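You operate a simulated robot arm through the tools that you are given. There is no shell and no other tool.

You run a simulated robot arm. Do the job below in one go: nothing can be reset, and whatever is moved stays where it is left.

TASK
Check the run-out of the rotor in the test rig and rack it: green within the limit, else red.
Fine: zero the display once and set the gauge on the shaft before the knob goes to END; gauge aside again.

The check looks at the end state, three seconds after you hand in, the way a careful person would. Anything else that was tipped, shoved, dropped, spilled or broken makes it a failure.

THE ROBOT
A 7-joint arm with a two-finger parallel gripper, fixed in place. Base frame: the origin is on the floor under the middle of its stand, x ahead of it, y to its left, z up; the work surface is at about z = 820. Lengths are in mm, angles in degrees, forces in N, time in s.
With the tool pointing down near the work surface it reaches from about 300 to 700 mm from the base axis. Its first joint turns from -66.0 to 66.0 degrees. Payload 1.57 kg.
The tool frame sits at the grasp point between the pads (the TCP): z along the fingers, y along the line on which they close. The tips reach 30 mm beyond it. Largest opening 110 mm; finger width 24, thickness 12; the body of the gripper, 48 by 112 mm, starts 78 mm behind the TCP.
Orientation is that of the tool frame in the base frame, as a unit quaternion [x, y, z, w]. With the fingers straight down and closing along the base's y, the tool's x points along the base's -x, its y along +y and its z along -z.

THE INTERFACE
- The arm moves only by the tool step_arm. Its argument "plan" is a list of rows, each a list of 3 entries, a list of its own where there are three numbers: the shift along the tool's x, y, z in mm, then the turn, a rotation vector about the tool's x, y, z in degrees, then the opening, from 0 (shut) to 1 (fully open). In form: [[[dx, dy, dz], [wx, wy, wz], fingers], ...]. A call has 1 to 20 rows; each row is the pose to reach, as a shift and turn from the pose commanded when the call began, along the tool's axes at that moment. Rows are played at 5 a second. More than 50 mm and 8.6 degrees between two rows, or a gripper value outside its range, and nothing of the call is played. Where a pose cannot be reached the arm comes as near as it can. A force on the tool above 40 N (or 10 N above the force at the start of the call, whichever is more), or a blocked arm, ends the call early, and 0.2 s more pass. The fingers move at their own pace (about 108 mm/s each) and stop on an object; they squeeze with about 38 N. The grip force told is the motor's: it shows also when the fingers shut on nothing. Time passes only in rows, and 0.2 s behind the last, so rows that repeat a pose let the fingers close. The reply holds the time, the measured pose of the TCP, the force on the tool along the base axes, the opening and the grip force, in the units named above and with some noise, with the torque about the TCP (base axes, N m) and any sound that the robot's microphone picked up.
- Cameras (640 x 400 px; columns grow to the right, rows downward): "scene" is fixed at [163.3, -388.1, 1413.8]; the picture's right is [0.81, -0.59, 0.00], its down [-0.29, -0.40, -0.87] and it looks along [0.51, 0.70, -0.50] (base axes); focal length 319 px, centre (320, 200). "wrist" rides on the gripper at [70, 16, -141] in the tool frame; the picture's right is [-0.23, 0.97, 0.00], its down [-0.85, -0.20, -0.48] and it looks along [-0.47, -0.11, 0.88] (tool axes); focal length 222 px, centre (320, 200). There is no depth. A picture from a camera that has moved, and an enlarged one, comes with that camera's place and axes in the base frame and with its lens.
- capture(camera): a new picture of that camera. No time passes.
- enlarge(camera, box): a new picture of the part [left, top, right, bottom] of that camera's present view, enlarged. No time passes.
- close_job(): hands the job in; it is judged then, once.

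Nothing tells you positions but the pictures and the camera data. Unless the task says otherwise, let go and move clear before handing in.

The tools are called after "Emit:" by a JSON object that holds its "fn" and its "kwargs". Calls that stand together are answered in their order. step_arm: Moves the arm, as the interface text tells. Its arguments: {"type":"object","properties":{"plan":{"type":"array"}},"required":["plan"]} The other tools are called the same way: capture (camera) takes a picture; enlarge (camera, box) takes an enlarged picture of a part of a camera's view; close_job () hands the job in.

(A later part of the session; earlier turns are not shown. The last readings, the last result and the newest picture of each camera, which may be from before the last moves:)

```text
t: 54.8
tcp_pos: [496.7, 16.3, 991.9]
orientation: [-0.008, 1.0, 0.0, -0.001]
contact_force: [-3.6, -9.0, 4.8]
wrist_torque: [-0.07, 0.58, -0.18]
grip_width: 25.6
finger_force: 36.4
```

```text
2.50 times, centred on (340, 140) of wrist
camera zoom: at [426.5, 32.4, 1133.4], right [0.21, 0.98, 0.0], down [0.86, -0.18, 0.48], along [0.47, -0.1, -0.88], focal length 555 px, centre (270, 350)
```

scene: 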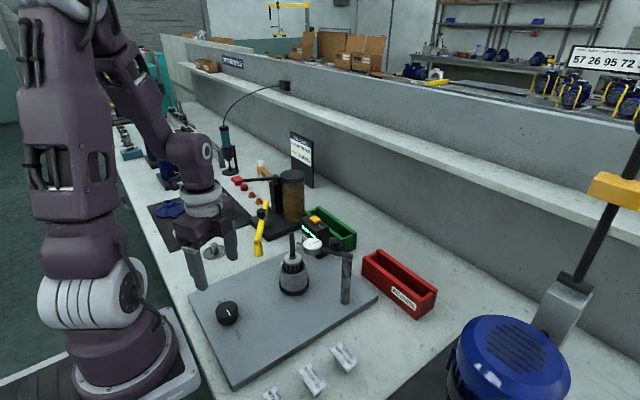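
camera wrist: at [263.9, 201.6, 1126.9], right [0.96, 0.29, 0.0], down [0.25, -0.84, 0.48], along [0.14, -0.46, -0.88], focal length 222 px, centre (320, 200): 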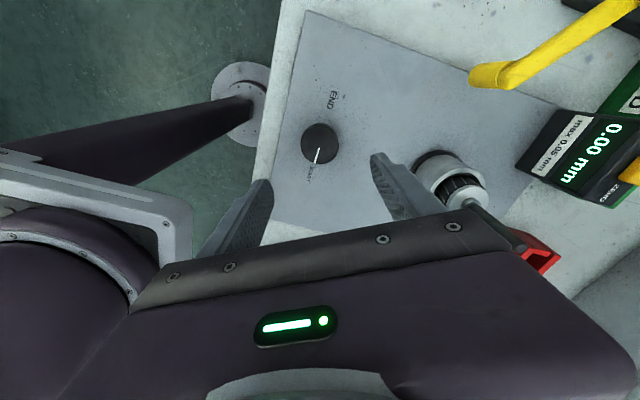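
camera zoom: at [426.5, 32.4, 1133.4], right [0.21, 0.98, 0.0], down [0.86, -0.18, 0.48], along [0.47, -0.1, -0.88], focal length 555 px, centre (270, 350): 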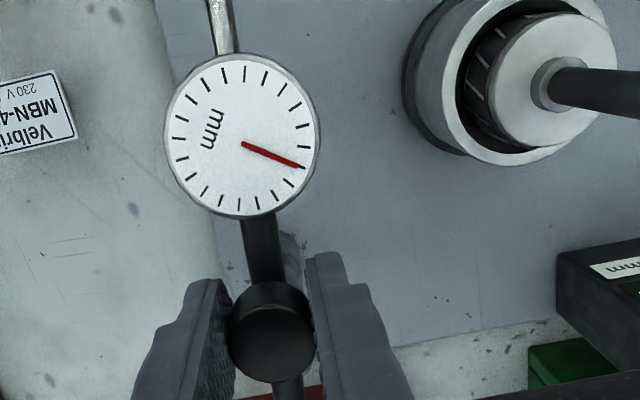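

Now I'll release the handle and lift clear.

Emit:
{"fn": "step_arm", "kwargs": {"plan": [[[0, 0, 0], [0, 0, 0], 0.4], [[0, 0, 0], [0, 0, 0], 0.45], [[0, 0, -15], [0, 0, 0], 0.45], [[0, 0, -35], [0, 0, 0], 0.45], [[0, 0, -60], [0, 0, 0], 0.45], [[0, 0, -90], [0, 0, 0], 0.45]]}}

Emit:
{"fn": "enlarge", "kwargs": {"camera": "scene", "box": [260, 200, 400, 310]}}

Emit:
{"fn": "enlarge", "kwargs": {"camera": "wrist", "box": [220, 60, 460, 220]}}

```text
t: 56.2
tcp_pos: [496.0, 17.8, 1082.4]
orientation: [-0.009, 1.0, 0.001, 0.0]
contact_force: [0.2, -0.4, 0.4]
wrist_torque: [0.04, 0.01, 0.0]
grip_width: 49.7
finger_force: 0.1
```

```text
3.64 times, centred on (330, 255) of scene
camera zoom: at [163.3, -388.1, 1413.8], right [0.81, -0.59, 0.0], down [-0.29, -0.4, -0.87], along [0.51, 0.7, -0.5], focal length 1160 px, centre (284, 0)
```

zoom: 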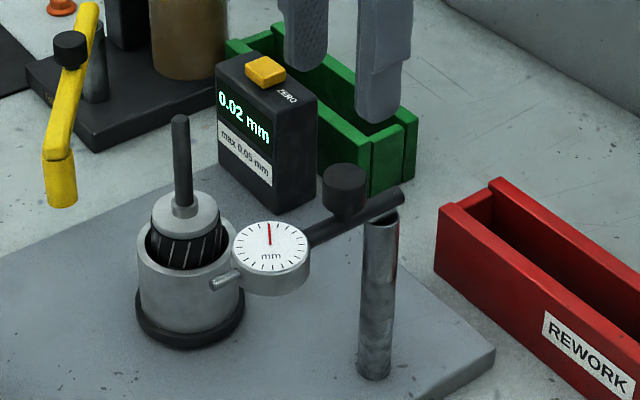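

```text
2.50 times, centred on (340, 140) of wrist
camera zoom: at [426.2, 33.9, 1224.6], right [0.21, 0.98, 0.0], down [0.86, -0.18, 0.48], along [0.47, -0.1, -0.88], focal length 555 px, centre (270, 350)
```

zoom: 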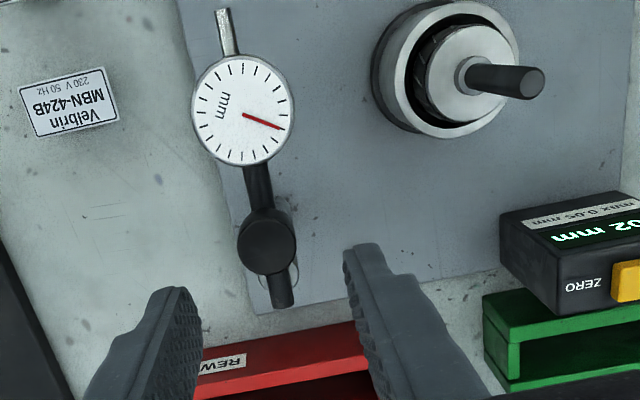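

The gauge is back exactly where it started and the display still holds 0.02 mm. Next I'll look closely at the green GOOD tray from above before picking up the rotor.

Emit:
{"fn": "step_arm", "kwargs": {"plan": [[[-10, 45, -30], [0, 0, 0], 0.45], [[-20, 90, -60], [0, 0, 0], 0.45], [[-30, 135, -80], [0, 0, 0], 0.45], [[-40, 170, -80], [0, 0, 0], 0.45], [[-45, 200, -80], [0, 0, 1], 0.45], [[-45, 200, -80], [0, 0, 1], 0.45]]}}

Emit:
{"fn": "capture", "kwargs": {"camera": "wrist"}}

Emit:
{"fn": "enlarge", "kwargs": {"camera": "wrist", "box": [250, 100, 430, 210]}}

Emit:
{"fn": "enlarge", "kwargs": {"camera": "scene", "box": [300, 190, 370, 260]}}

```text
refused: row 1 steps farther than a row can; nothing moved
```

```text
taken
camera wrist: at [426.2, 33.9, 1224.6], right [0.21, 0.98, 0.0], down [0.86, -0.18, 0.48], along [0.47, -0.1, -0.88], focal length 222 px, centre (320, 200)
```

wrist: 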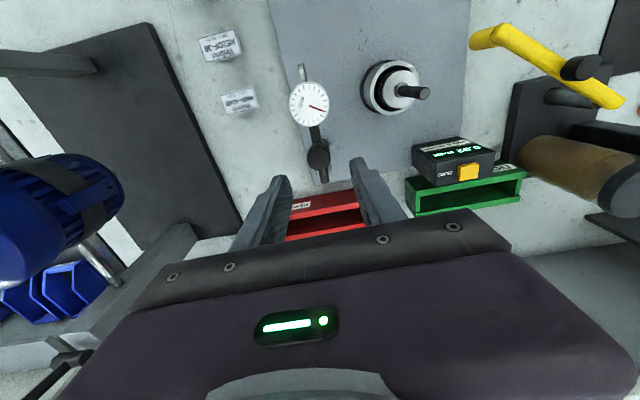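

```text
3.56 times, centred on (340, 155) of wrist
camera zoom: at [426.2, 33.9, 1224.6], right [0.21, 0.98, 0.0], down [0.86, -0.18, 0.48], along [0.47, -0.1, -0.88], focal length 790 px, centre (249, 360)
```

zoom: 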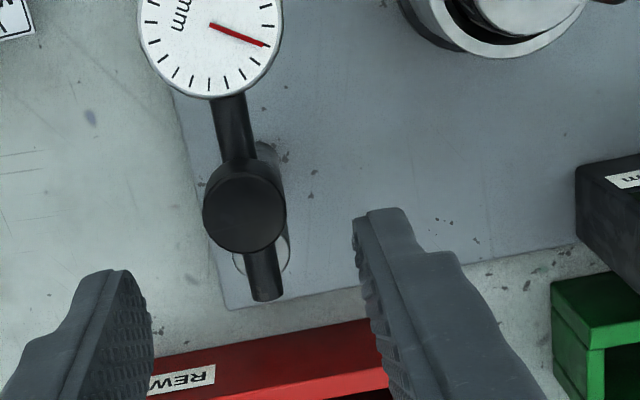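

```text
5.71 times, centred on (335, 225) of scene
camera zoom: at [163.3, -388.1, 1413.8], right [0.81, -0.59, 0.0], down [-0.29, -0.4, -0.87], along [0.51, 0.7, -0.5], focal length 1823 px, centre (234, 57)
```

zoom: 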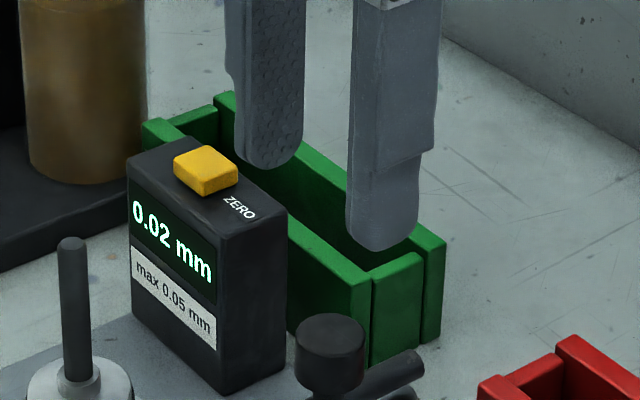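

The first row was too large a step; I'll repeat it in smaller rows.

Emit:
{"fn": "step_arm", "kwargs": {"plan": [[[-6, 25, -15], [0, 0, 0], 0.45], [[-12, 50, -30], [0, 0, 0], 0.45], [[-18, 75, -45], [0, 0, 0], 0.45], [[-24, 100, -60], [0, 0, 0], 0.45], [[-30, 125, -70], [0, 0, 0], 0.45], [[-36, 150, -78], [0, 0, 0], 0.45], [[-42, 175, -78], [0, 0, -1], 0.45], [[-44, 198, -78], [0, 0, -1], 0.45], [[-44, 198, -78], [0, 0, -1], 0.45]]}}

Emit:
{"fn": "capture", "kwargs": {"camera": "wrist"}}

Emit:
{"fn": "enlarge", "kwargs": {"camera": "wrist", "box": [250, 100, 430, 210]}}

Emit:
{"fn": "enlarge", "kwargs": {"camera": "scene", "box": [300, 190, 370, 260]}}

```text
t: 58.2
tcp_pos: [537.4, 215.0, 1160.3]
orientation: [-0.017, 1.0, 0.0, 0.0]
contact_force: [-0.4, -0.1, -0.3]
wrist_torque: [0.01, 0.01, -0.03]
grip_width: 49.5
finger_force: 0.0
```

```text
taken
camera wrist: at [466.1, 230.1, 1302.0], right [0.19, 0.98, 0.0], down [0.86, -0.17, 0.48], along [0.47, -0.09, -0.88], focal length 222 px, centre (320, 200)
```

wrist: 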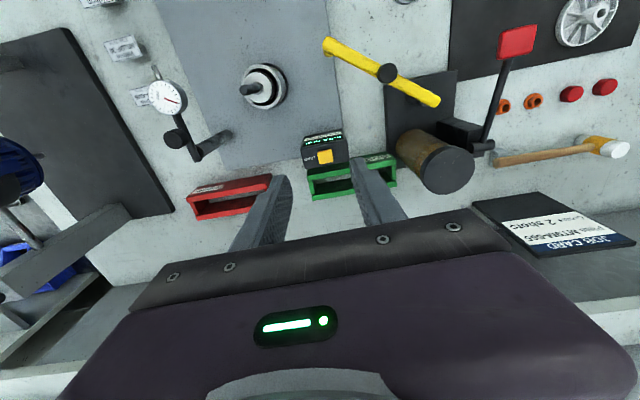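

```text
3.56 times, centred on (340, 155) of wrist
camera zoom: at [466.1, 230.1, 1302.0], right [0.19, 0.98, 0.0], down [0.86, -0.17, 0.48], along [0.47, -0.09, -0.88], focal length 790 px, centre (249, 360)
```

zoom: 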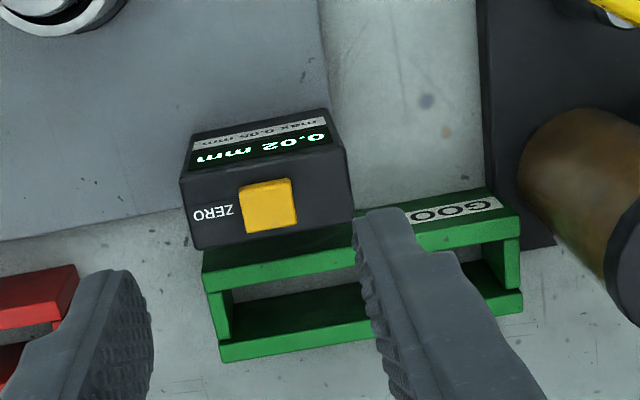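

```text
5.71 times, centred on (335, 225) of scene
camera zoom: at [163.3, -388.0, 1413.8], right [0.81, -0.59, 0.0], down [-0.29, -0.4, -0.87], along [0.51, 0.7, -0.5], focal length 1823 px, centre (234, 57)
```

zoom: 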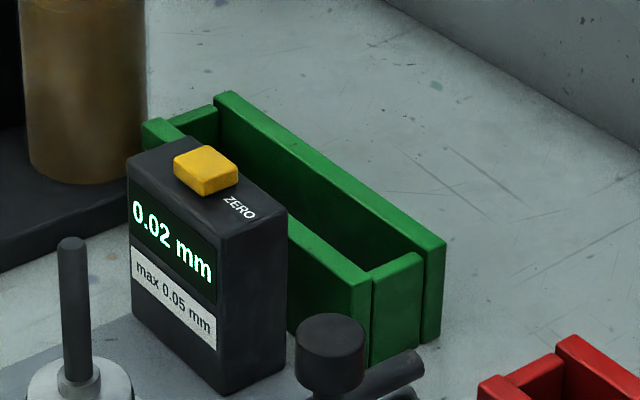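

The green tray's top is at z ≈ 864 and spans about x 636–701, y 167–355. I need its inner width, so I'll zoom more and also measure the rotor's diameter.

Emit:
{"fn": "enlarge", "kwargs": {"camera": "wrist", "box": [290, 150, 360, 210]}}

Emit:
{"fn": "enlarge", "kwargs": {"camera": "wrist", "box": [340, 140, 410, 210]}}

Emit:
{"fn": "enlarge", "kwargs": {"camera": "wrist", "box": [230, 55, 300, 115]}}

Emit:
{"fn": "enlarge", "kwargs": {"camera": "scene", "box": [270, 225, 320, 300]}}

Emit:
{"fn": "enlarge", "kwargs": {"camera": "scene", "box": [315, 195, 365, 255]}}

```text
6.67 times, centred on (325, 180) of wrist
camera zoom: at [466.1, 230.1, 1302.0], right [0.19, 0.98, 0.0], down [0.86, -0.17, 0.48], along [0.47, -0.09, -0.88], focal length 1481 px, centre (287, 333)
```

zoom: 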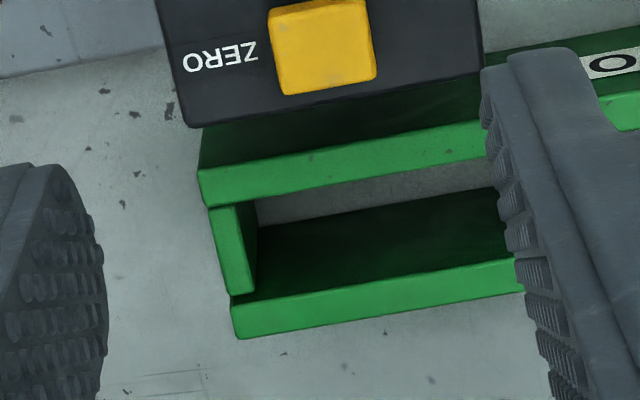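

```text
5.71 times, centred on (375, 175) of wrist
camera zoom: at [466.1, 230.1, 1302.0], right [0.19, 0.98, 0.0], down [0.86, -0.17, 0.48], along [0.47, -0.09, -0.88], focal length 1269 px, centre (6, 343)
```

zoom: 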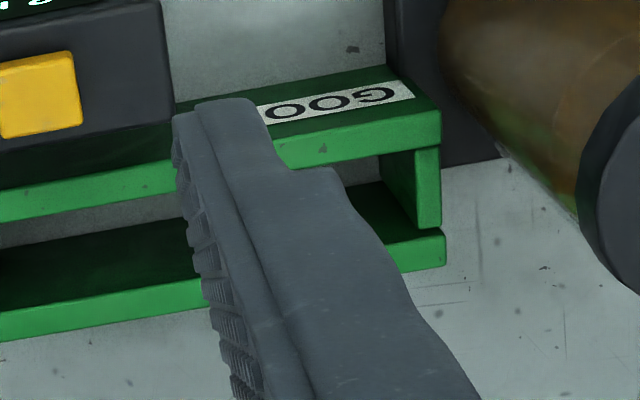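

```text
6.67 times, centred on (265, 85) of wrist
camera zoom: at [466.1, 230.1, 1302.0], right [0.19, 0.98, 0.0], down [0.86, -0.17, 0.48], along [0.47, -0.09, -0.88], focal length 1481 px, centre (687, 967)
```

zoom: 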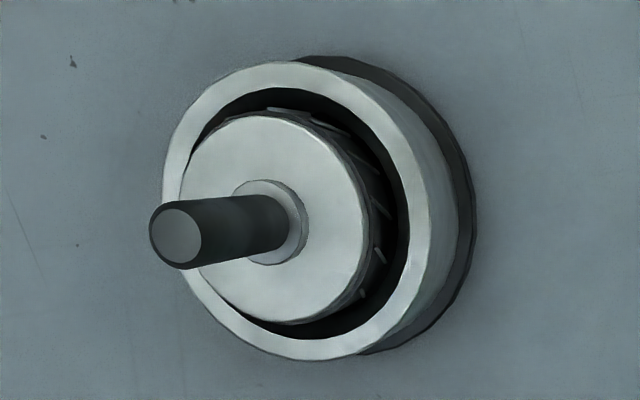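

```text
5.33 times, centred on (295, 262) of scene
camera zoom: at [163.3, -388.0, 1413.8], right [0.81, -0.59, 0.0], down [-0.29, -0.4, -0.87], along [0.51, 0.7, -0.5], focal length 1702 px, centre (453, -133)
```

zoom: 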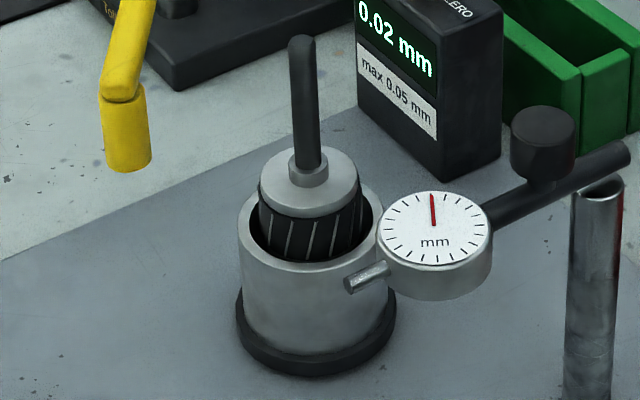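

```text
6.67 times, centred on (340, 225) of scene
camera zoom: at [163.3, -388.0, 1413.8], right [0.81, -0.59, 0.0], down [-0.29, -0.4, -0.87], along [0.51, 0.7, -0.5], focal length 2127 px, centre (187, 33)
```

zoom: 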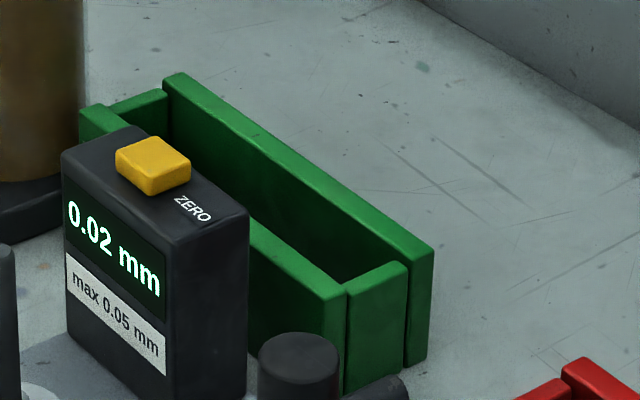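

The tray's slot is about 34 mm wide and the rotor body about 43 mm, so the rotor will likely stand on the rails with its lower journal in the slot. I'll go above the rotor shaft now.

Emit:
{"fn": "step_arm", "kwargs": {"plan": [[[16, -17, 0], [0, 0, 0.5], 0.35], [[32, -34, 10], [0, 0, 1], 0.35], [[48, -51, 25], [0, 0, 1.5], 0.35], [[64, -68, 45], [0, 0, 2], 0.35], [[80, -84.2, 70], [0, 0, 2], 0.35], [[80, -84.2, 85], [0, 0, 2], 0.35], [[80, -84.2, 85], [0, 0, 2], 0.35]]}}

Emit:
{"fn": "enlarge", "kwargs": {"camera": "wrist", "box": [240, 90, 400, 230]}}

Emit:
{"fn": "enlarge", "kwargs": {"camera": "scene", "box": [240, 170, 380, 300]}}

```text
t: 59.8
tcp_pos: [460.9, 127.0, 1074.8]
orientation: [0.0, 1.0, 0.0, 0.001]
contact_force: [0.5, 0.0, -0.4]
wrist_torque: [-0.01, 0.02, -0.03]
grip_width: 38.3
finger_force: 0.1
```

```text
2.86 times, centred on (320, 160) of wrist
camera zoom: at [390.5, 145.4, 1216.2], right [0.23, 0.97, 0.0], down [0.85, -0.2, 0.48], along [0.47, -0.11, -0.88], focal length 635 px, centre (320, 314)
```

zoom: 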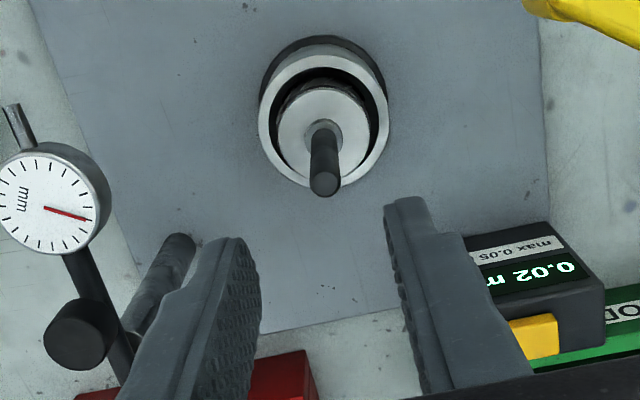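

```text
3.08 times, centred on (310, 235) of scene
camera zoom: at [163.3, -388.1, 1413.8], right [0.81, -0.59, 0.0], down [-0.29, -0.4, -0.87], along [0.51, 0.7, -0.5], focal length 982 px, centre (351, 92)
```

zoom: 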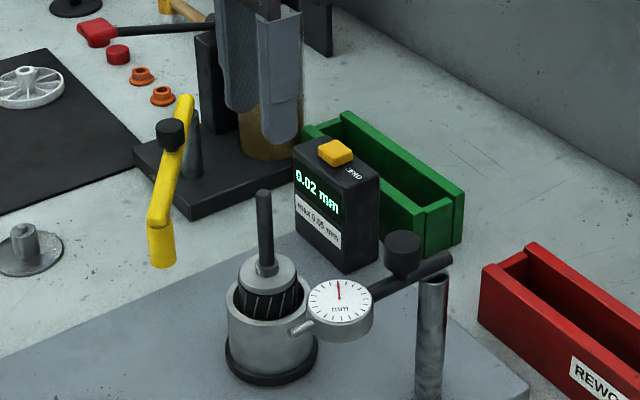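

The shaft is at about (459.6, 130.5), about 1 mm off the tool centre. I'll correct and lower the fingers around the shaft, tips ending at about z = 930.

Emit:
{"fn": "step_arm", "kwargs": {"plan": [[[0.8, 1, 20], [0, 0, 0], 0.35], [[0.8, 1, 45], [0, 0, 0], 0.35], [[0.8, 1, 70], [0, 0, 0], 0.35], [[0.8, 1, 95], [0, 0, 0], 0.35], [[0.8, 1, 113], [0, 0, 0], 0.35], [[0.8, 1, 113], [0, 0, 0], 0.35]]}}

Emit:
{"fn": "enlarge", "kwargs": {"camera": "wrist", "box": [240, 90, 400, 230]}}

Emit:
{"fn": "enlarge", "kwargs": {"camera": "scene", "box": [260, 200, 340, 300]}}

```text
t: 61.2
tcp_pos: [460.3, 128.1, 961.3]
orientation: [0.001, 1.0, 0.001, -0.001]
contact_force: [-0.6, -0.4, -0.3]
wrist_torque: [0.02, 0.02, -0.01]
grip_width: 38.4
finger_force: 0.0
```

```text
2.86 times, centred on (320, 160) of wrist
camera zoom: at [390.4, 146.5, 1103.1], right [0.23, 0.97, 0.0], down [0.85, -0.2, 0.48], along [0.47, -0.11, -0.88], focal length 635 px, centre (320, 314)
```

zoom: 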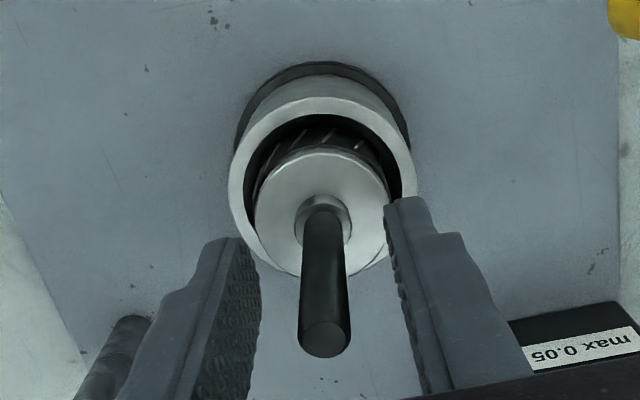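

```text
4.00 times, centred on (300, 250) of scene
camera zoom: at [163.3, -388.0, 1413.8], right [0.81, -0.59, 0.0], down [-0.29, -0.4, -0.87], along [0.51, 0.7, -0.5], focal length 1276 px, centre (400, 0)
```

zoom: 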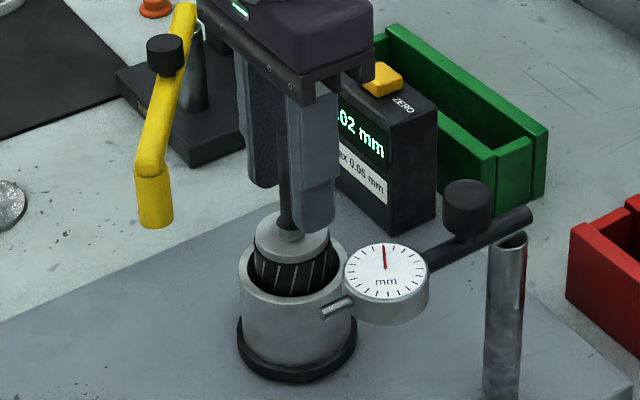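

The shaft is centred between the fingers. I'll close on it.

Emit:
{"fn": "step_arm", "kwargs": {"plan": [[[0, 0, 0], [0, 0, 0], 0.2], [[0, 0, 0], [0, 0, 0], 0.0], [[0, 0, 0], [0, 0, 0], 0.0], [[0, 0, 0], [0, 0, 0], 0.0]]}}

```text
t: 62.2
tcp_pos: [460.3, 130.0, 962.4]
orientation: [0.0, 1.0, 0.0, 0.0]
contact_force: [-0.3, 6.9, 0.1]
wrist_torque: [0.85, 0.08, -0.01]
grip_width: 11.6
finger_force: 29.5
```

The shaft is gripped at 11.6 mm. I'll ease 0.5 mm sideways and lift straight up slowly.

Emit:
{"fn": "step_arm", "kwargs": {"plan": [[[0, 0.5, 0], [0, 0, 0], 0.0], [[0, 0.5, -3], [0, 0, 0], 0.0], [[0, 0.5, -8], [0, 0, 0], 0.0], [[0, 0.5, -14], [0, 0, 0], 0.0], [[0, 0.5, -20], [0, 0, 0], 0.0], [[0, 0.5, -20], [0, 0, 0], 0.0]]}}

Emit:
{"fn": "enlarge", "kwargs": {"camera": "scene", "box": [260, 180, 340, 300]}}

```text
t: 63.6
tcp_pos: [458.2, 130.7, 982.6]
orientation: [0.0, 1.0, 0.0, 0.001]
contact_force: [0.2, 1.0, -5.0]
wrist_torque: [0.16, -0.01, 0.0]
grip_width: 11.1
finger_force: 28.9
```

```text
3.33 times, centred on (300, 240) of scene
camera zoom: at [163.4, -388.0, 1413.8], right [0.81, -0.59, 0.0], down [-0.29, -0.4, -0.87], along [0.51, 0.7, -0.5], focal length 1064 px, centre (387, 67)
```

zoom: 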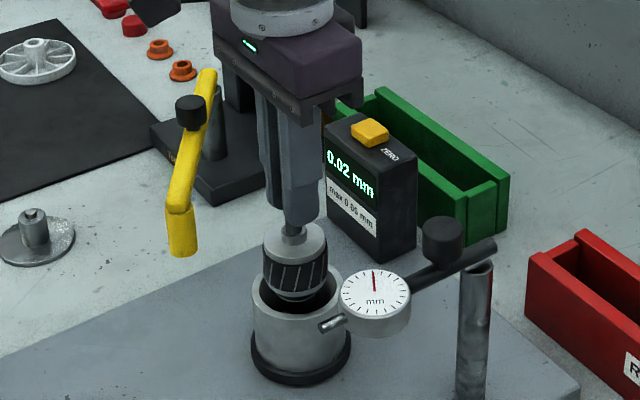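

The rotor comes out cleanly (about 5 N). I'll lift it well clear of everything and look at its full shape.

Emit:
{"fn": "step_arm", "kwargs": {"plan": [[[0, 0, -10], [0, 0, 0], 0.0], [[0, 0, -22], [0, 0, 0], 0.0], [[0, 0, -36], [0, 0, 0], 0.0], [[0, 0, -50], [0, 0, 0], 0.0], [[0, 0, -65], [0, 0, 0], 0.0], [[0, 0, -80], [0, 0, 0], 0.0], [[0, 0, -95], [0, 0, 0], 0.0], [[0, 0, -110], [0, 0, 0], 0.0], [[0, 0, -110], [0, 0, 0], 0.0]]}}

Emit:
{"fn": "enlarge", "kwargs": {"camera": "scene", "box": [250, 130, 370, 300]}}

Emit:
{"fn": "capture", "kwargs": {"camera": "wrist"}}

Emit:
{"fn": "capture", "kwargs": {"camera": "scene"}}

```text
t: 65.6
tcp_pos: [460.4, 130.5, 1093.0]
orientation: [0.001, 1.0, 0.0, 0.0]
contact_force: [0.2, -1.5, -5.1]
wrist_torque: [0.01, -0.03, 0.02]
grip_width: 11.6
finger_force: 29.4
```

```text
2.35 times, centred on (310, 215) of scene
camera zoom: at [163.4, -388.0, 1413.8], right [0.81, -0.59, 0.0], down [-0.29, -0.4, -0.87], along [0.51, 0.7, -0.5], focal length 751 px, centre (344, 165)
```

zoom: 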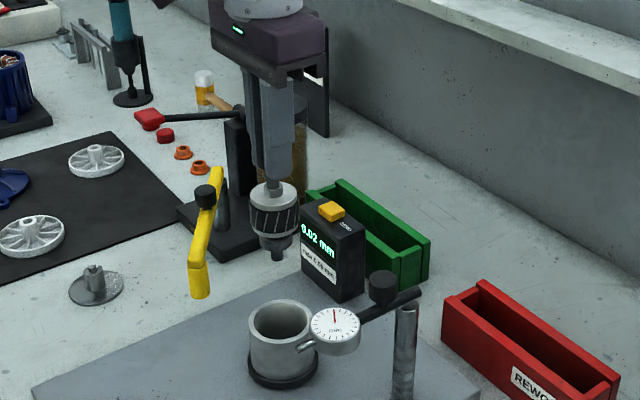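

```text
taken
camera wrist: at [390.0, 147.6, 1233.5], right [0.23, 0.97, 0.0], down [0.85, -0.2, 0.48], along [0.47, -0.11, -0.88], focal length 222 px, centre (320, 200)
```

wrist: 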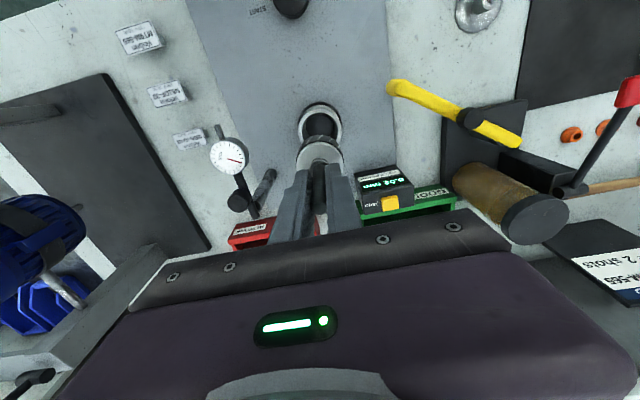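

```text
taken
```

scene: 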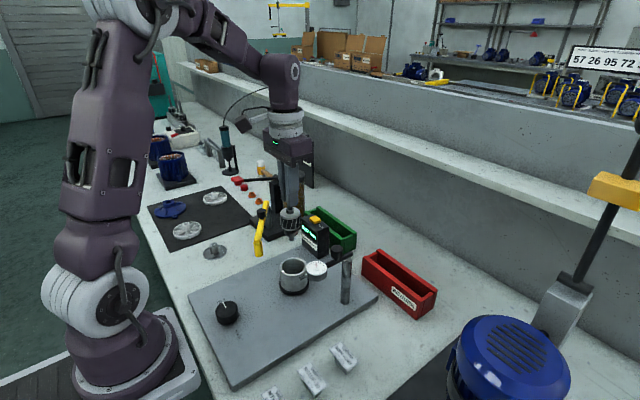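

Emit:
{"fn": "enlarge", "kwargs": {"camera": "scene", "box": [265, 190, 315, 260]}}

Emit:
{"fn": "enlarge", "kwargs": {"camera": "scene", "box": [310, 195, 370, 255]}}

```text
5.71 times, centred on (290, 225) of scene
camera zoom: at [163.4, -388.0, 1413.8], right [0.81, -0.59, 0.0], down [-0.29, -0.4, -0.87], along [0.51, 0.7, -0.5], focal length 1823 px, centre (491, 57)
```

zoom: 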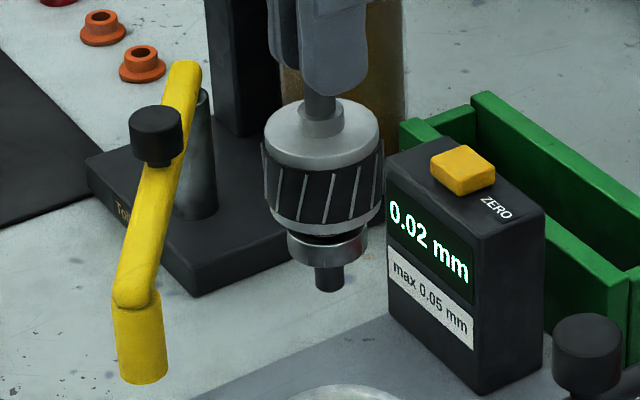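

```text
6.67 times, centred on (340, 225) of scene
camera zoom: at [163.4, -388.0, 1413.8], right [0.81, -0.59, 0.0], down [-0.29, -0.4, -0.87], along [0.51, 0.7, -0.5], focal length 2127 px, centre (187, 33)
```

zoom: 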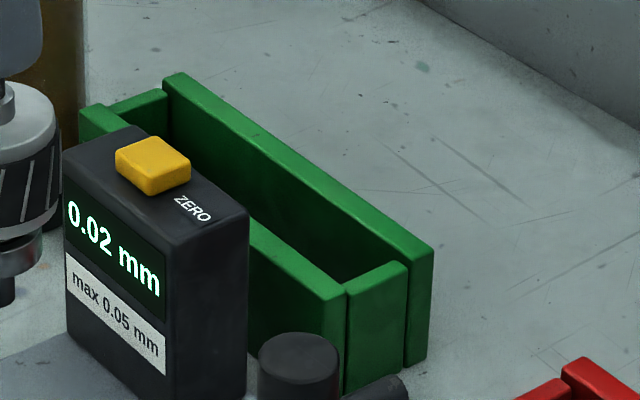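

The rotor has a 46 mm body, a ~31 mm commutator and a short stub below it; the tray slot (x ≈ 652–688, centre 670) will take the commutator with the body resting on the rails. I'll carry it at this height to above the tray at about (670, 204).

Emit:
{"fn": "step_arm", "kwargs": {"plan": [[[-15, 5, -8], [0, 0, 0], 0.0], [[-35, 12, -12], [0, 0, 0], 0.0], [[-57, 20, -12], [0, 0, 0], 0.0], [[-80, 28, -12], [0, 0, 0], 0.0], [[-103, 36, -12], [0, 0, 0], 0.0], [[-126, 44, -12], [0, 0, 0], 0.0], [[-149, 52, -12], [0, 0, 0], 0.0], [[-172, 60, -12], [0, 0, 0], 0.0], [[-193, 67, -12], [0, 0, 0], 0.0], [[-205, 71, -12], [0, 0, 0], 0.0], [[-210, 73, -12], [0, 0, 0], 0.0], [[-210, 73, -12], [0, 0, 0], 0.0]]}}

Emit:
{"fn": "capture", "kwargs": {"camera": "wrist"}}

Emit:
{"fn": "enlarge", "kwargs": {"camera": "scene", "box": [280, 130, 400, 260]}}

Emit:
{"fn": "enlarge", "kwargs": {"camera": "wrist", "box": [240, 90, 420, 220]}}

```text
t: 68.2
tcp_pos: [622.3, 182.1, 1104.9]
orientation: [0.0, 1.0, 0.0, 0.0]
contact_force: [-1.0, 0.1, -5.0]
wrist_torque: [-0.01, 0.04, -0.03]
grip_width: 11.5
finger_force: 28.8
out of reach, approached as far as the arm can: row 8, 9, 10, 11, 12
```

```text
taken
camera wrist: at [552.5, 199.5, 1246.0], right [0.23, 0.97, 0.0], down [0.85, -0.2, 0.48], along [0.47, -0.11, -0.88], focal length 222 px, centre (320, 200)
```

wrist: 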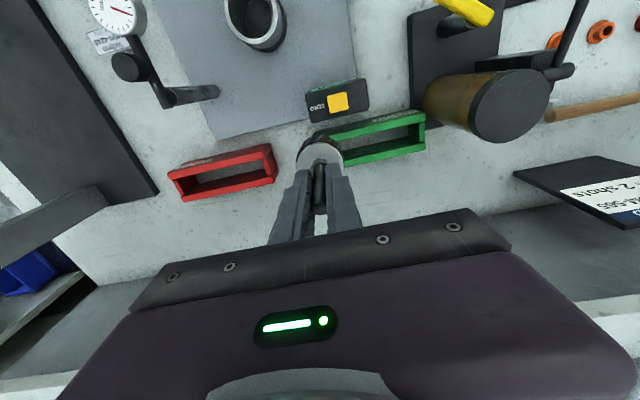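

```text
3.08 times, centred on (340, 195) of scene
camera zoom: at [163.4, -388.0, 1413.8], right [0.81, -0.59, 0.0], down [-0.29, -0.4, -0.87], along [0.51, 0.7, -0.5], focal length 982 px, centre (258, 215)
```

zoom: 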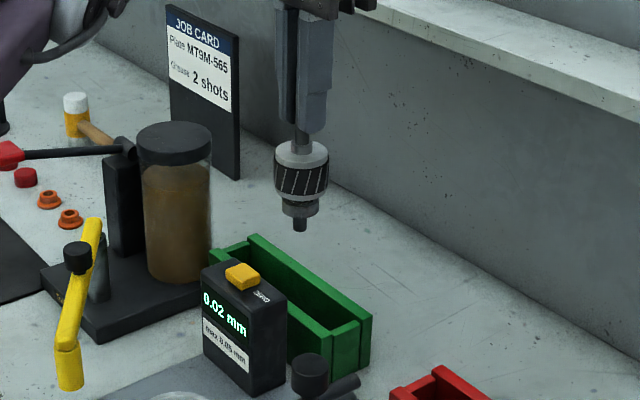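

```text
3.08 times, centred on (330, 155) of wrist
camera zoom: at [552.5, 199.5, 1246.0], right [0.23, 0.97, 0.0], down [0.85, -0.2, 0.48], along [0.47, -0.11, -0.88], focal length 684 px, centre (289, 338)
```

zoom: 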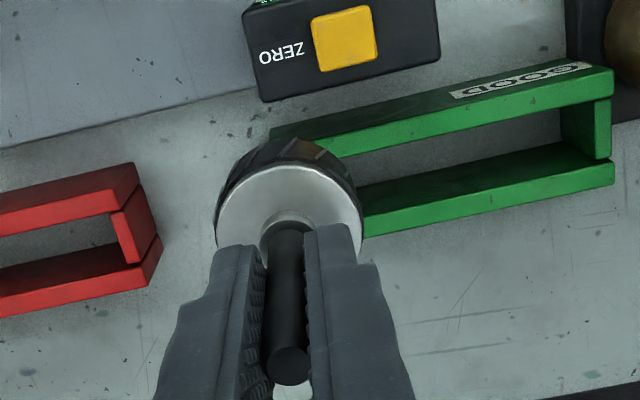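

The arm stopped at its reach limit for this height (r ≈ 648). I'll back off with a small move to learn what pose counts as commanded, keeping the height safe.

Emit:
{"fn": "step_arm", "kwargs": {"plan": [[[15, -6, 0], [0, 0, 0], 0.0], [[30, -12, 0], [0, 0, 0], 0.0], [[30, -12, 0], [0, 0, 0], 0.0]]}}

```text
t: 69.0
tcp_pos: [593.6, 169.6, 1105.1]
orientation: [0.001, 1.0, 0.001, 0.0]
contact_force: [-0.2, 0.2, -4.8]
wrist_torque: [-0.03, -0.01, 0.0]
grip_width: 11.5
finger_force: 28.9
```

Shifts count from the pose actually reached. I'll take the rotor to a free spot between the trays (632, 132), lower it to z ≈ 1003 where reach should be longer, then approach the green tray from its near end.

Emit:
{"fn": "step_arm", "kwargs": {"plan": [[[-10, -12, 0], [0, 0, 0], 0.0], [[-25, -26, 2], [0, 0, 0], 0.0], [[-39, -38, 5], [0, 0, 0], 0.0], [[-39, -38, 25], [0, 0, 0], 0.0], [[-39, -38, 45], [0, 0, 0], 0.0], [[-39, -38, 65], [0, 0, 0], 0.0], [[-39, -38, 85], [0, 0, 0], 0.0], [[-39, -38, 101], [0, 0, 0], 0.0], [[-39, -38, 101], [0, 0, 0], 0.0]]}}

Emit:
{"fn": "enlarge", "kwargs": {"camera": "scene", "box": [290, 150, 410, 280]}}

Emit:
{"fn": "capture", "kwargs": {"camera": "wrist"}}

```text
t: 71.0
tcp_pos: [631.4, 134.0, 1003.8]
orientation: [-0.001, 1.0, 0.0, 0.0]
contact_force: [-0.1, -0.3, -5.4]
wrist_torque: [0.03, 0.02, 0.01]
grip_width: 11.7
finger_force: 28.9
```

```text
3.08 times, centred on (350, 215) of scene
camera zoom: at [163.4, -388.0, 1413.8], right [0.81, -0.59, 0.0], down [-0.29, -0.4, -0.87], along [0.51, 0.7, -0.5], focal length 982 px, centre (228, 154)
```

zoom: 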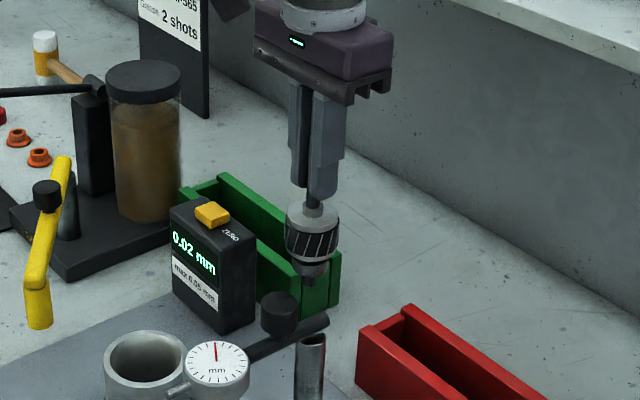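

```text
taken
camera wrist: at [562.0, 151.2, 1145.6], right [0.23, 0.97, 0.0], down [0.86, -0.2, 0.48], along [0.47, -0.11, -0.88], focal length 222 px, centre (320, 200)
```

wrist: 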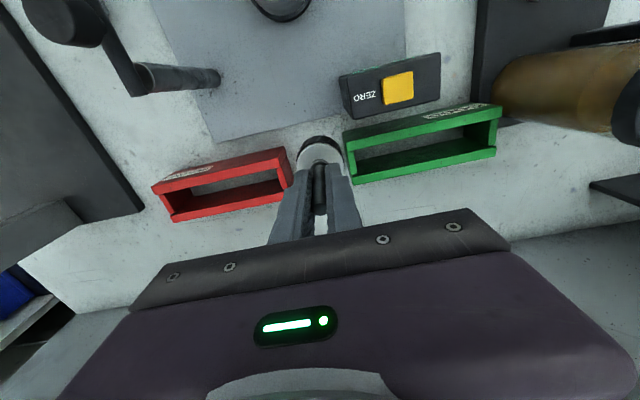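

Good: the whole green tray is visible now. I'll zoom to measure its slot precisely from here.

Emit:
{"fn": "enlarge", "kwargs": {"camera": "wrist", "box": [330, 90, 430, 190]}}

Emit:
{"fn": "enlarge", "kwargs": {"camera": "wrist", "box": [280, 110, 400, 210]}}

Emit:
{"fn": "enlarge", "kwargs": {"camera": "scene", "box": [310, 205, 360, 255]}}

```text
4.00 times, centred on (380, 140) of wrist
camera zoom: at [562.0, 151.2, 1145.6], right [0.23, 0.97, 0.0], down [0.86, -0.2, 0.48], along [0.47, -0.11, -0.88], focal length 888 px, centre (80, 440)
```

zoom: 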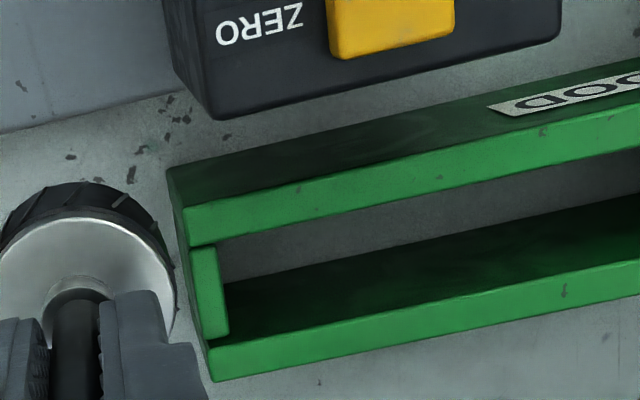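

```text
4.00 times, centred on (340, 160) of wrist
camera zoom: at [562.0, 151.2, 1145.6], right [0.23, 0.97, 0.0], down [0.86, -0.2, 0.48], along [0.47, -0.11, -0.88], focal length 888 px, centre (240, 360)
```

zoom: 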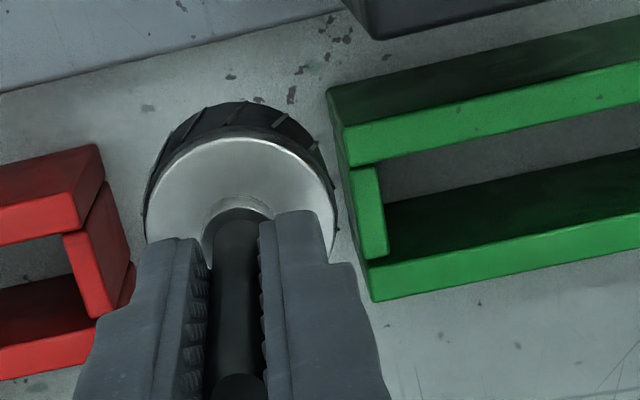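

```text
8.00 times, centred on (335, 230) of scene
camera zoom: at [163.4, -388.0, 1413.8], right [0.81, -0.59, 0.0], down [-0.29, -0.4, -0.87], along [0.51, 0.7, -0.5], focal length 2553 px, centre (200, -40)
```

zoom: 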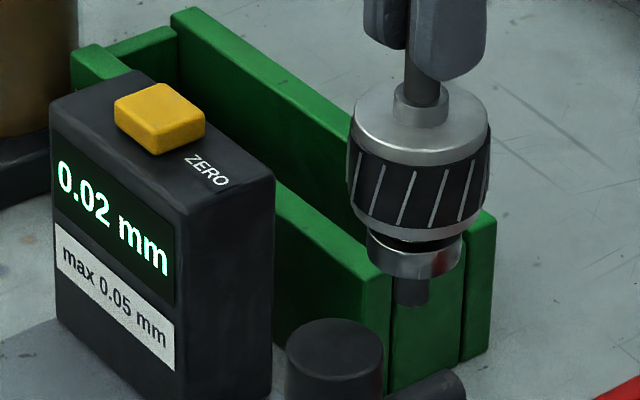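

From here the slot runs x ≈ 651.5–687 at y ≈ 204 (centre ≈ 669.5), and its end wall is at y ≈ 167–176. I'll move the rotor over the slot at this height, crossing the walls with about 14 mm clearance.

Emit:
{"fn": "step_arm", "kwargs": {"plan": [[[-6, 11, -2], [0, 0, 0], 0.0], [[-13, 22, -2], [0, 0, 0], 0.0], [[-19, 34, -2], [0, 0, 0], 0.0], [[-26, 45, -2], [0, 0, 0], 0.0], [[-32, 57, -2], [0, 0, 0], 0.0], [[-38, 68, -2], [0, 0, 0], 0.0], [[-38, 68, -2], [0, 0, 0], 0.0]]}}

Emit:
{"fn": "enlarge", "kwargs": {"camera": "scene", "box": [305, 190, 375, 260]}}

Emit:
{"fn": "enlarge", "kwargs": {"camera": "wrist", "box": [260, 90, 400, 210]}}

```text
t: 72.6
tcp_pos: [650.8, 191.7, 1005.2]
orientation: [0.001, 1.0, 0.0, 0.0]
contact_force: [-0.6, -0.2, -4.8]
wrist_torque: [0.02, 0.01, 0.01]
grip_width: 11.5
finger_force: 29.0
out of reach, approached as far as the arm can: row 4, 5, 6, 7
```

```text
5.71 times, centred on (340, 225) of scene
camera zoom: at [163.4, -388.0, 1413.8], right [0.81, -0.59, 0.0], down [-0.29, -0.4, -0.87], along [0.51, 0.7, -0.5], focal length 1823 px, centre (206, 57)
```

zoom: 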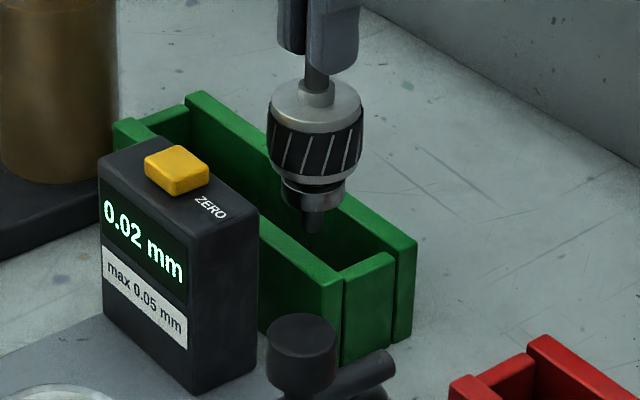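

```text
3.33 times, centred on (330, 150) of wrist
camera zoom: at [581.1, 209.1, 1146.7], right [0.23, 0.97, 0.0], down [0.85, -0.2, 0.48], along [0.47, -0.11, -0.88], focal length 740 px, centre (287, 367)
```

zoom: 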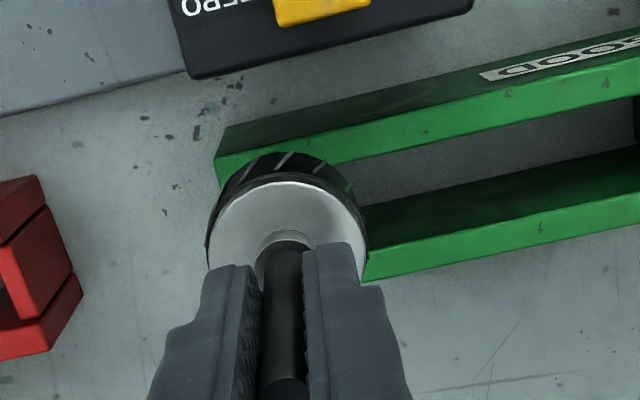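

The arm reaches only r ≈ 678 at this height with the tool vertical. A small outward tilt of about 5° gains enough reach, and the commutator still fits the slot tilted, so I'll tilt and move over the slot.

Emit:
{"fn": "step_arm", "kwargs": {"plan": [[[0, 0, 0], [0, -1.5, 0], 0.0], [[0, 0, 0], [0, -3.5, 0], 0.0], [[0, 0, 0], [0, -5, 0], 0.0], [[-3, 3, 0], [0, -5, 0], 0.0], [[-6, 5, 0], [0, -5, 0], 0.0], [[-9, 8, 0], [0, -5, 0], 0.0], [[-9, 8, 0], [0, -5, 0], 0.0]]}}

Emit:
{"fn": "enlarge", "kwargs": {"camera": "scene", "box": [305, 190, 375, 260]}}

Emit:
{"fn": "enlarge", "kwargs": {"camera": "wrist", "box": [260, 90, 400, 210]}}

```text
t: 74.2
tcp_pos: [659.5, 200.0, 1005.1]
orientation: [0.0, 0.999, 0.0, 0.044]
contact_force: [1.1, 0.2, -4.7]
wrist_torque: [0.01, 0.01, 0.0]
grip_width: 11.4
finger_force: 28.8
```

```text
5.71 times, centred on (340, 225) of scene
camera zoom: at [163.4, -388.0, 1413.8], right [0.81, -0.59, 0.0], down [-0.29, -0.4, -0.87], along [0.51, 0.7, -0.5], focal length 1823 px, centre (206, 57)
```

zoom: 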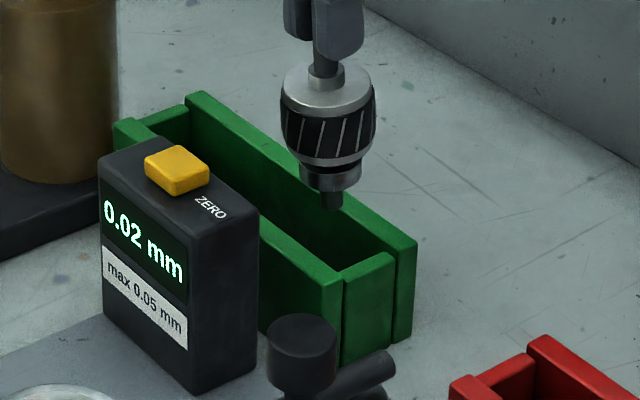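

```text
3.33 times, centred on (330, 150) of wrist
camera zoom: at [578.0, 217.4, 1140.5], right [0.23, 0.97, 0.02], down [0.81, -0.2, 0.55], along [0.54, -0.11, -0.83], focal length 740 px, centre (287, 367)
```

zoom: 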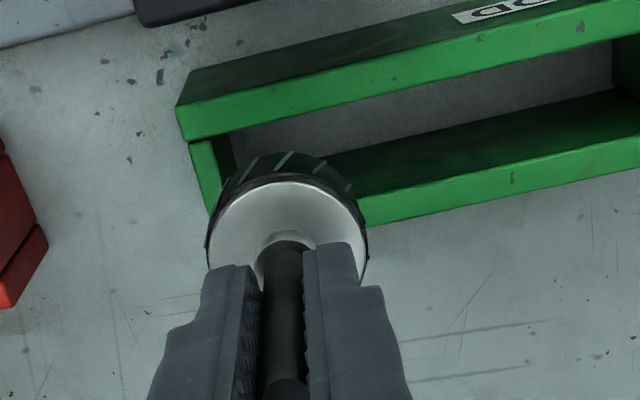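

The tilted pose is reached. I'll lower to where the commutator bottom is just above the rails (z ≈ 868), reducing the tilt to 4°, and check the alignment.

Emit:
{"fn": "step_arm", "kwargs": {"plan": [[[0, 0, 7], [0, 0.3, 0], 0.0], [[0, 0, 14], [0, 0.5, 0], 0.0], [[-0.1, 0, 21], [0, 0.8, 0], 0.0], [[-0.15, 0, 28], [0, 1, 0], 0.0], [[-0.15, 0, 28], [0, 1, 0], 0.0]]}}

Emit:
{"fn": "enlarge", "kwargs": {"camera": "scene", "box": [310, 205, 360, 255]}}

Emit:
{"fn": "enlarge", "kwargs": {"camera": "wrist", "box": [260, 90, 400, 210]}}

```text
t: 75.4
tcp_pos: [662.5, 199.4, 978.8]
orientation: [0.0, 0.999, 0.0, 0.035]
contact_force: [-0.5, 0.3, -4.6]
wrist_torque: [0.0, 0.05, 0.01]
grip_width: 11.4
finger_force: 28.9
```

```text
8.00 times, centred on (335, 230) of scene
camera zoom: at [163.4, -388.0, 1413.8], right [0.81, -0.59, 0.0], down [-0.29, -0.4, -0.87], along [0.51, 0.7, -0.5], focal length 2553 px, centre (200, -40)
```

zoom: 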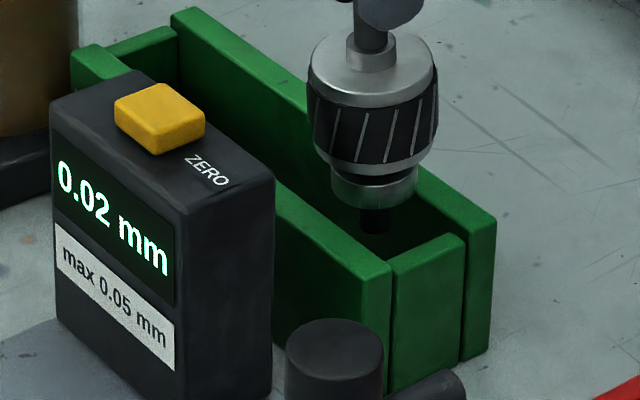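

```text
3.33 times, centred on (330, 150) of wrist
camera zoom: at [583.2, 217.3, 1114.8], right [0.23, 0.97, 0.02], down [0.82, -0.2, 0.54], along [0.53, -0.11, -0.84], focal length 740 px, centre (287, 367)
```

zoom: 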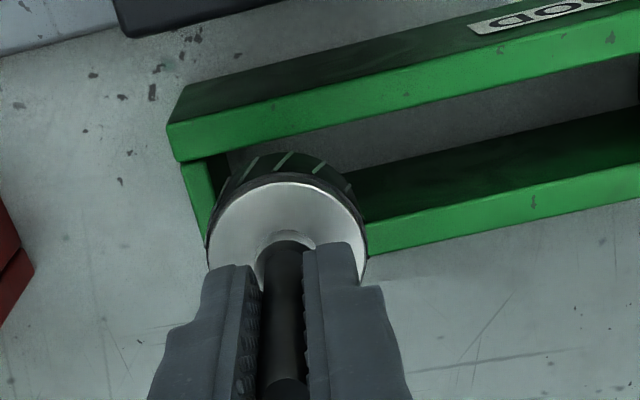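

The commutator appears centred over the slot (axis ≈ 669–670 versus slot centre ≈ 669.2). I'll lower straight down slowly by 10 mm and watch the force.

Emit:
{"fn": "step_arm", "kwargs": {"plan": [[[0.17, 0, 2.5], [0, 0, 0], 0.0], [[0.35, 0, 5], [0, 0, 0], 0.0], [[0.52, 0, 7.5], [0, 0, 0], 0.0], [[0.7, 0, 10], [0, 0, 0], 0.0], [[0.7, 0, 10], [0, 0, 0], 0.0]]}}

Emit:
{"fn": "enlarge", "kwargs": {"camera": "scene", "box": [310, 205, 360, 255]}}

```text
t: 76.6
tcp_pos: [661.4, 200.8, 967.6]
orientation: [0.0, 0.999, -0.001, 0.035]
contact_force: [-0.7, -0.1, -5.4]
wrist_torque: [0.0, 0.05, 0.0]
grip_width: 11.7
finger_force: 28.9
```

```text
8.00 times, centred on (335, 230) of scene
camera zoom: at [163.4, -388.0, 1413.8], right [0.81, -0.59, 0.0], down [-0.29, -0.4, -0.87], along [0.51, 0.7, -0.5], focal length 2553 px, centre (200, -40)
```

zoom: 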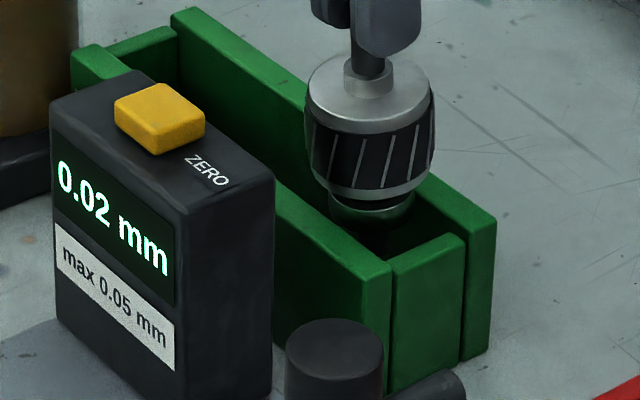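

No contact so far; the commutator has entered the slot. I'll go 5 mm deeper, then reduce the tilt to 2° about the commutator.

Emit:
{"fn": "step_arm", "kwargs": {"plan": [[[0.17, 0, 2.5], [0, 0, 0], 0.0], [[0.35, 0, 5], [0, 0, 0], 0.0], [[-0.5, 0, 5.1], [0, 0.5, 0], 0.0], [[-1.3, 0, 5.2], [0, 1, 0], 0.0], [[-2.2, 0, 5.2], [0, 1.5, 0], 0.0], [[-3.0, 0, 5.2], [0, 2, 0], 0.0], [[-3.0, 0, 5.2], [0, 2, 0], 0.0]]}}

Emit:
{"fn": "enlarge", "kwargs": {"camera": "scene", "box": [310, 205, 360, 255]}}

Emit:
{"fn": "enlarge", "kwargs": {"camera": "wrist", "box": [260, 90, 400, 210]}}

```text
t: 78.2
tcp_pos: [665.9, 200.0, 963.0]
orientation: [-0.001, 1.0, 0.001, 0.017]
contact_force: [-0.8, 0.3, -4.4]
wrist_torque: [-0.02, 0.0, 0.03]
grip_width: 11.5
finger_force: 29.7
```

```text
8.00 times, centred on (335, 230) of scene
camera zoom: at [163.4, -388.0, 1413.8], right [0.81, -0.59, 0.0], down [-0.29, -0.4, -0.87], along [0.51, 0.7, -0.5], focal length 2553 px, centre (200, -40)
```

zoom: 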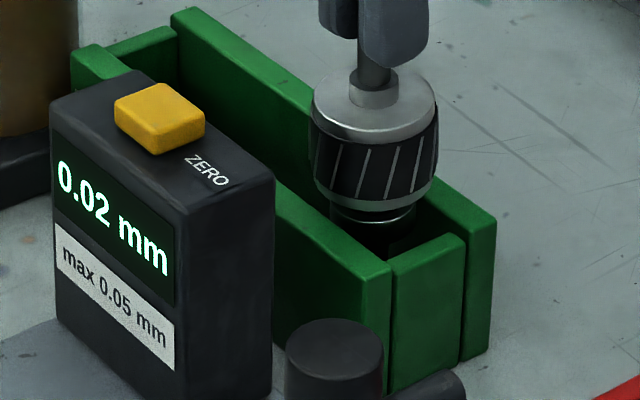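

```text
3.33 times, centred on (330, 150) of wrist
camera zoom: at [591.2, 216.9, 1101.4], right [0.23, 0.97, 0.01], down [0.84, -0.2, 0.51], along [0.5, -0.11, -0.86], focal length 740 px, centre (287, 367)
```

zoom: 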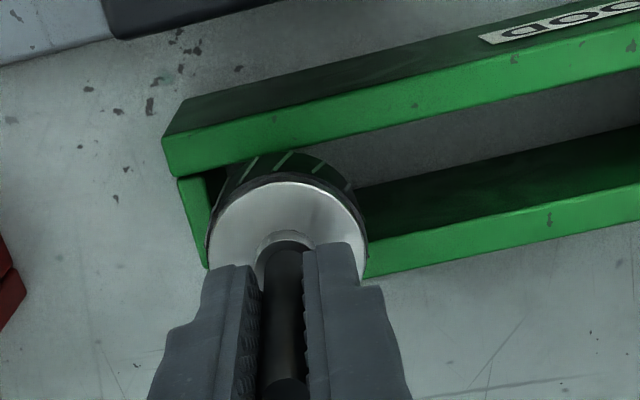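

Still no contact; tilt is now 2°. I'll lower the rest of the way in small steps until the body rests on the rails.

Emit:
{"fn": "step_arm", "kwargs": {"plan": [[[0.07, 0, 2], [0, 0, 0], 0.0], [[0.14, 0, 4], [0, 0, 0], 0.0], [[0.2, 0, 5.5], [0, 0, 0], 0.0], [[0.25, 0, 7], [0, 0, 0], 0.0], [[0.25, 0, 7], [0, 0, 0], 0.0]]}}

Emit:
{"fn": "enlarge", "kwargs": {"camera": "scene", "box": [310, 205, 360, 255]}}

```text
t: 79.4
tcp_pos: [666.4, 200.0, 954.0]
orientation: [-0.001, 1.0, 0.0, 0.018]
contact_force: [0.4, 0.8, -5.2]
wrist_torque: [-0.01, 0.02, 0.01]
grip_width: 11.3
finger_force: 28.5
```

```text
8.00 times, centred on (335, 230) of scene
camera zoom: at [163.4, -388.0, 1413.8], right [0.81, -0.59, 0.0], down [-0.29, -0.4, -0.87], along [0.51, 0.7, -0.5], focal length 2553 px, centre (200, -40)
```

zoom: 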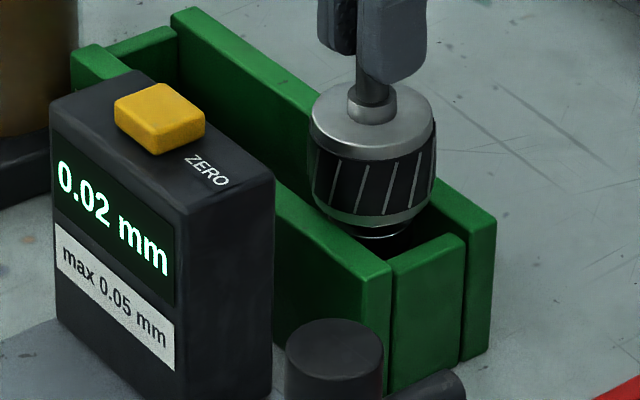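

No contact yet. I'll continue down by 1 mm rows until I feel the support.

Emit:
{"fn": "step_arm", "kwargs": {"plan": [[[0.03, 0, 1], [0, 0, 0], 0.0], [[0.07, 0, 2], [0, 0, 0], 0.0], [[0.1, 0, 3], [0, 0, 0], 0.0], [[0.14, 0, 4], [0, 0, 0], 0.0], [[0.14, 0, 4], [0, 0, 0], 0.0]]}}

Emit:
{"fn": "enlarge", "kwargs": {"camera": "scene", "box": [310, 205, 360, 255]}}

```text
t: 80.6
tcp_pos: [665.9, 199.4, 951.2]
orientation: [0.0, 1.0, 0.001, 0.017]
contact_force: [-0.5, 0.4, -4.5]
wrist_torque: [0.0, -0.01, -0.03]
grip_width: 11.3
finger_force: 29.2
```

```text
8.00 times, centred on (335, 230) of scene
camera zoom: at [163.4, -388.0, 1413.8], right [0.81, -0.59, 0.0], down [-0.29, -0.4, -0.87], along [0.51, 0.7, -0.5], focal length 2553 px, centre (200, -40)
```

zoom: 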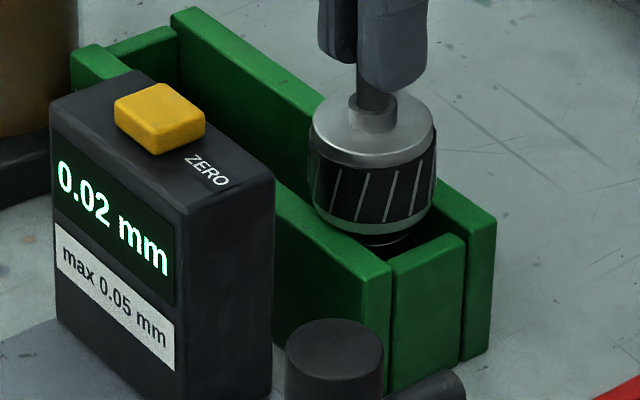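

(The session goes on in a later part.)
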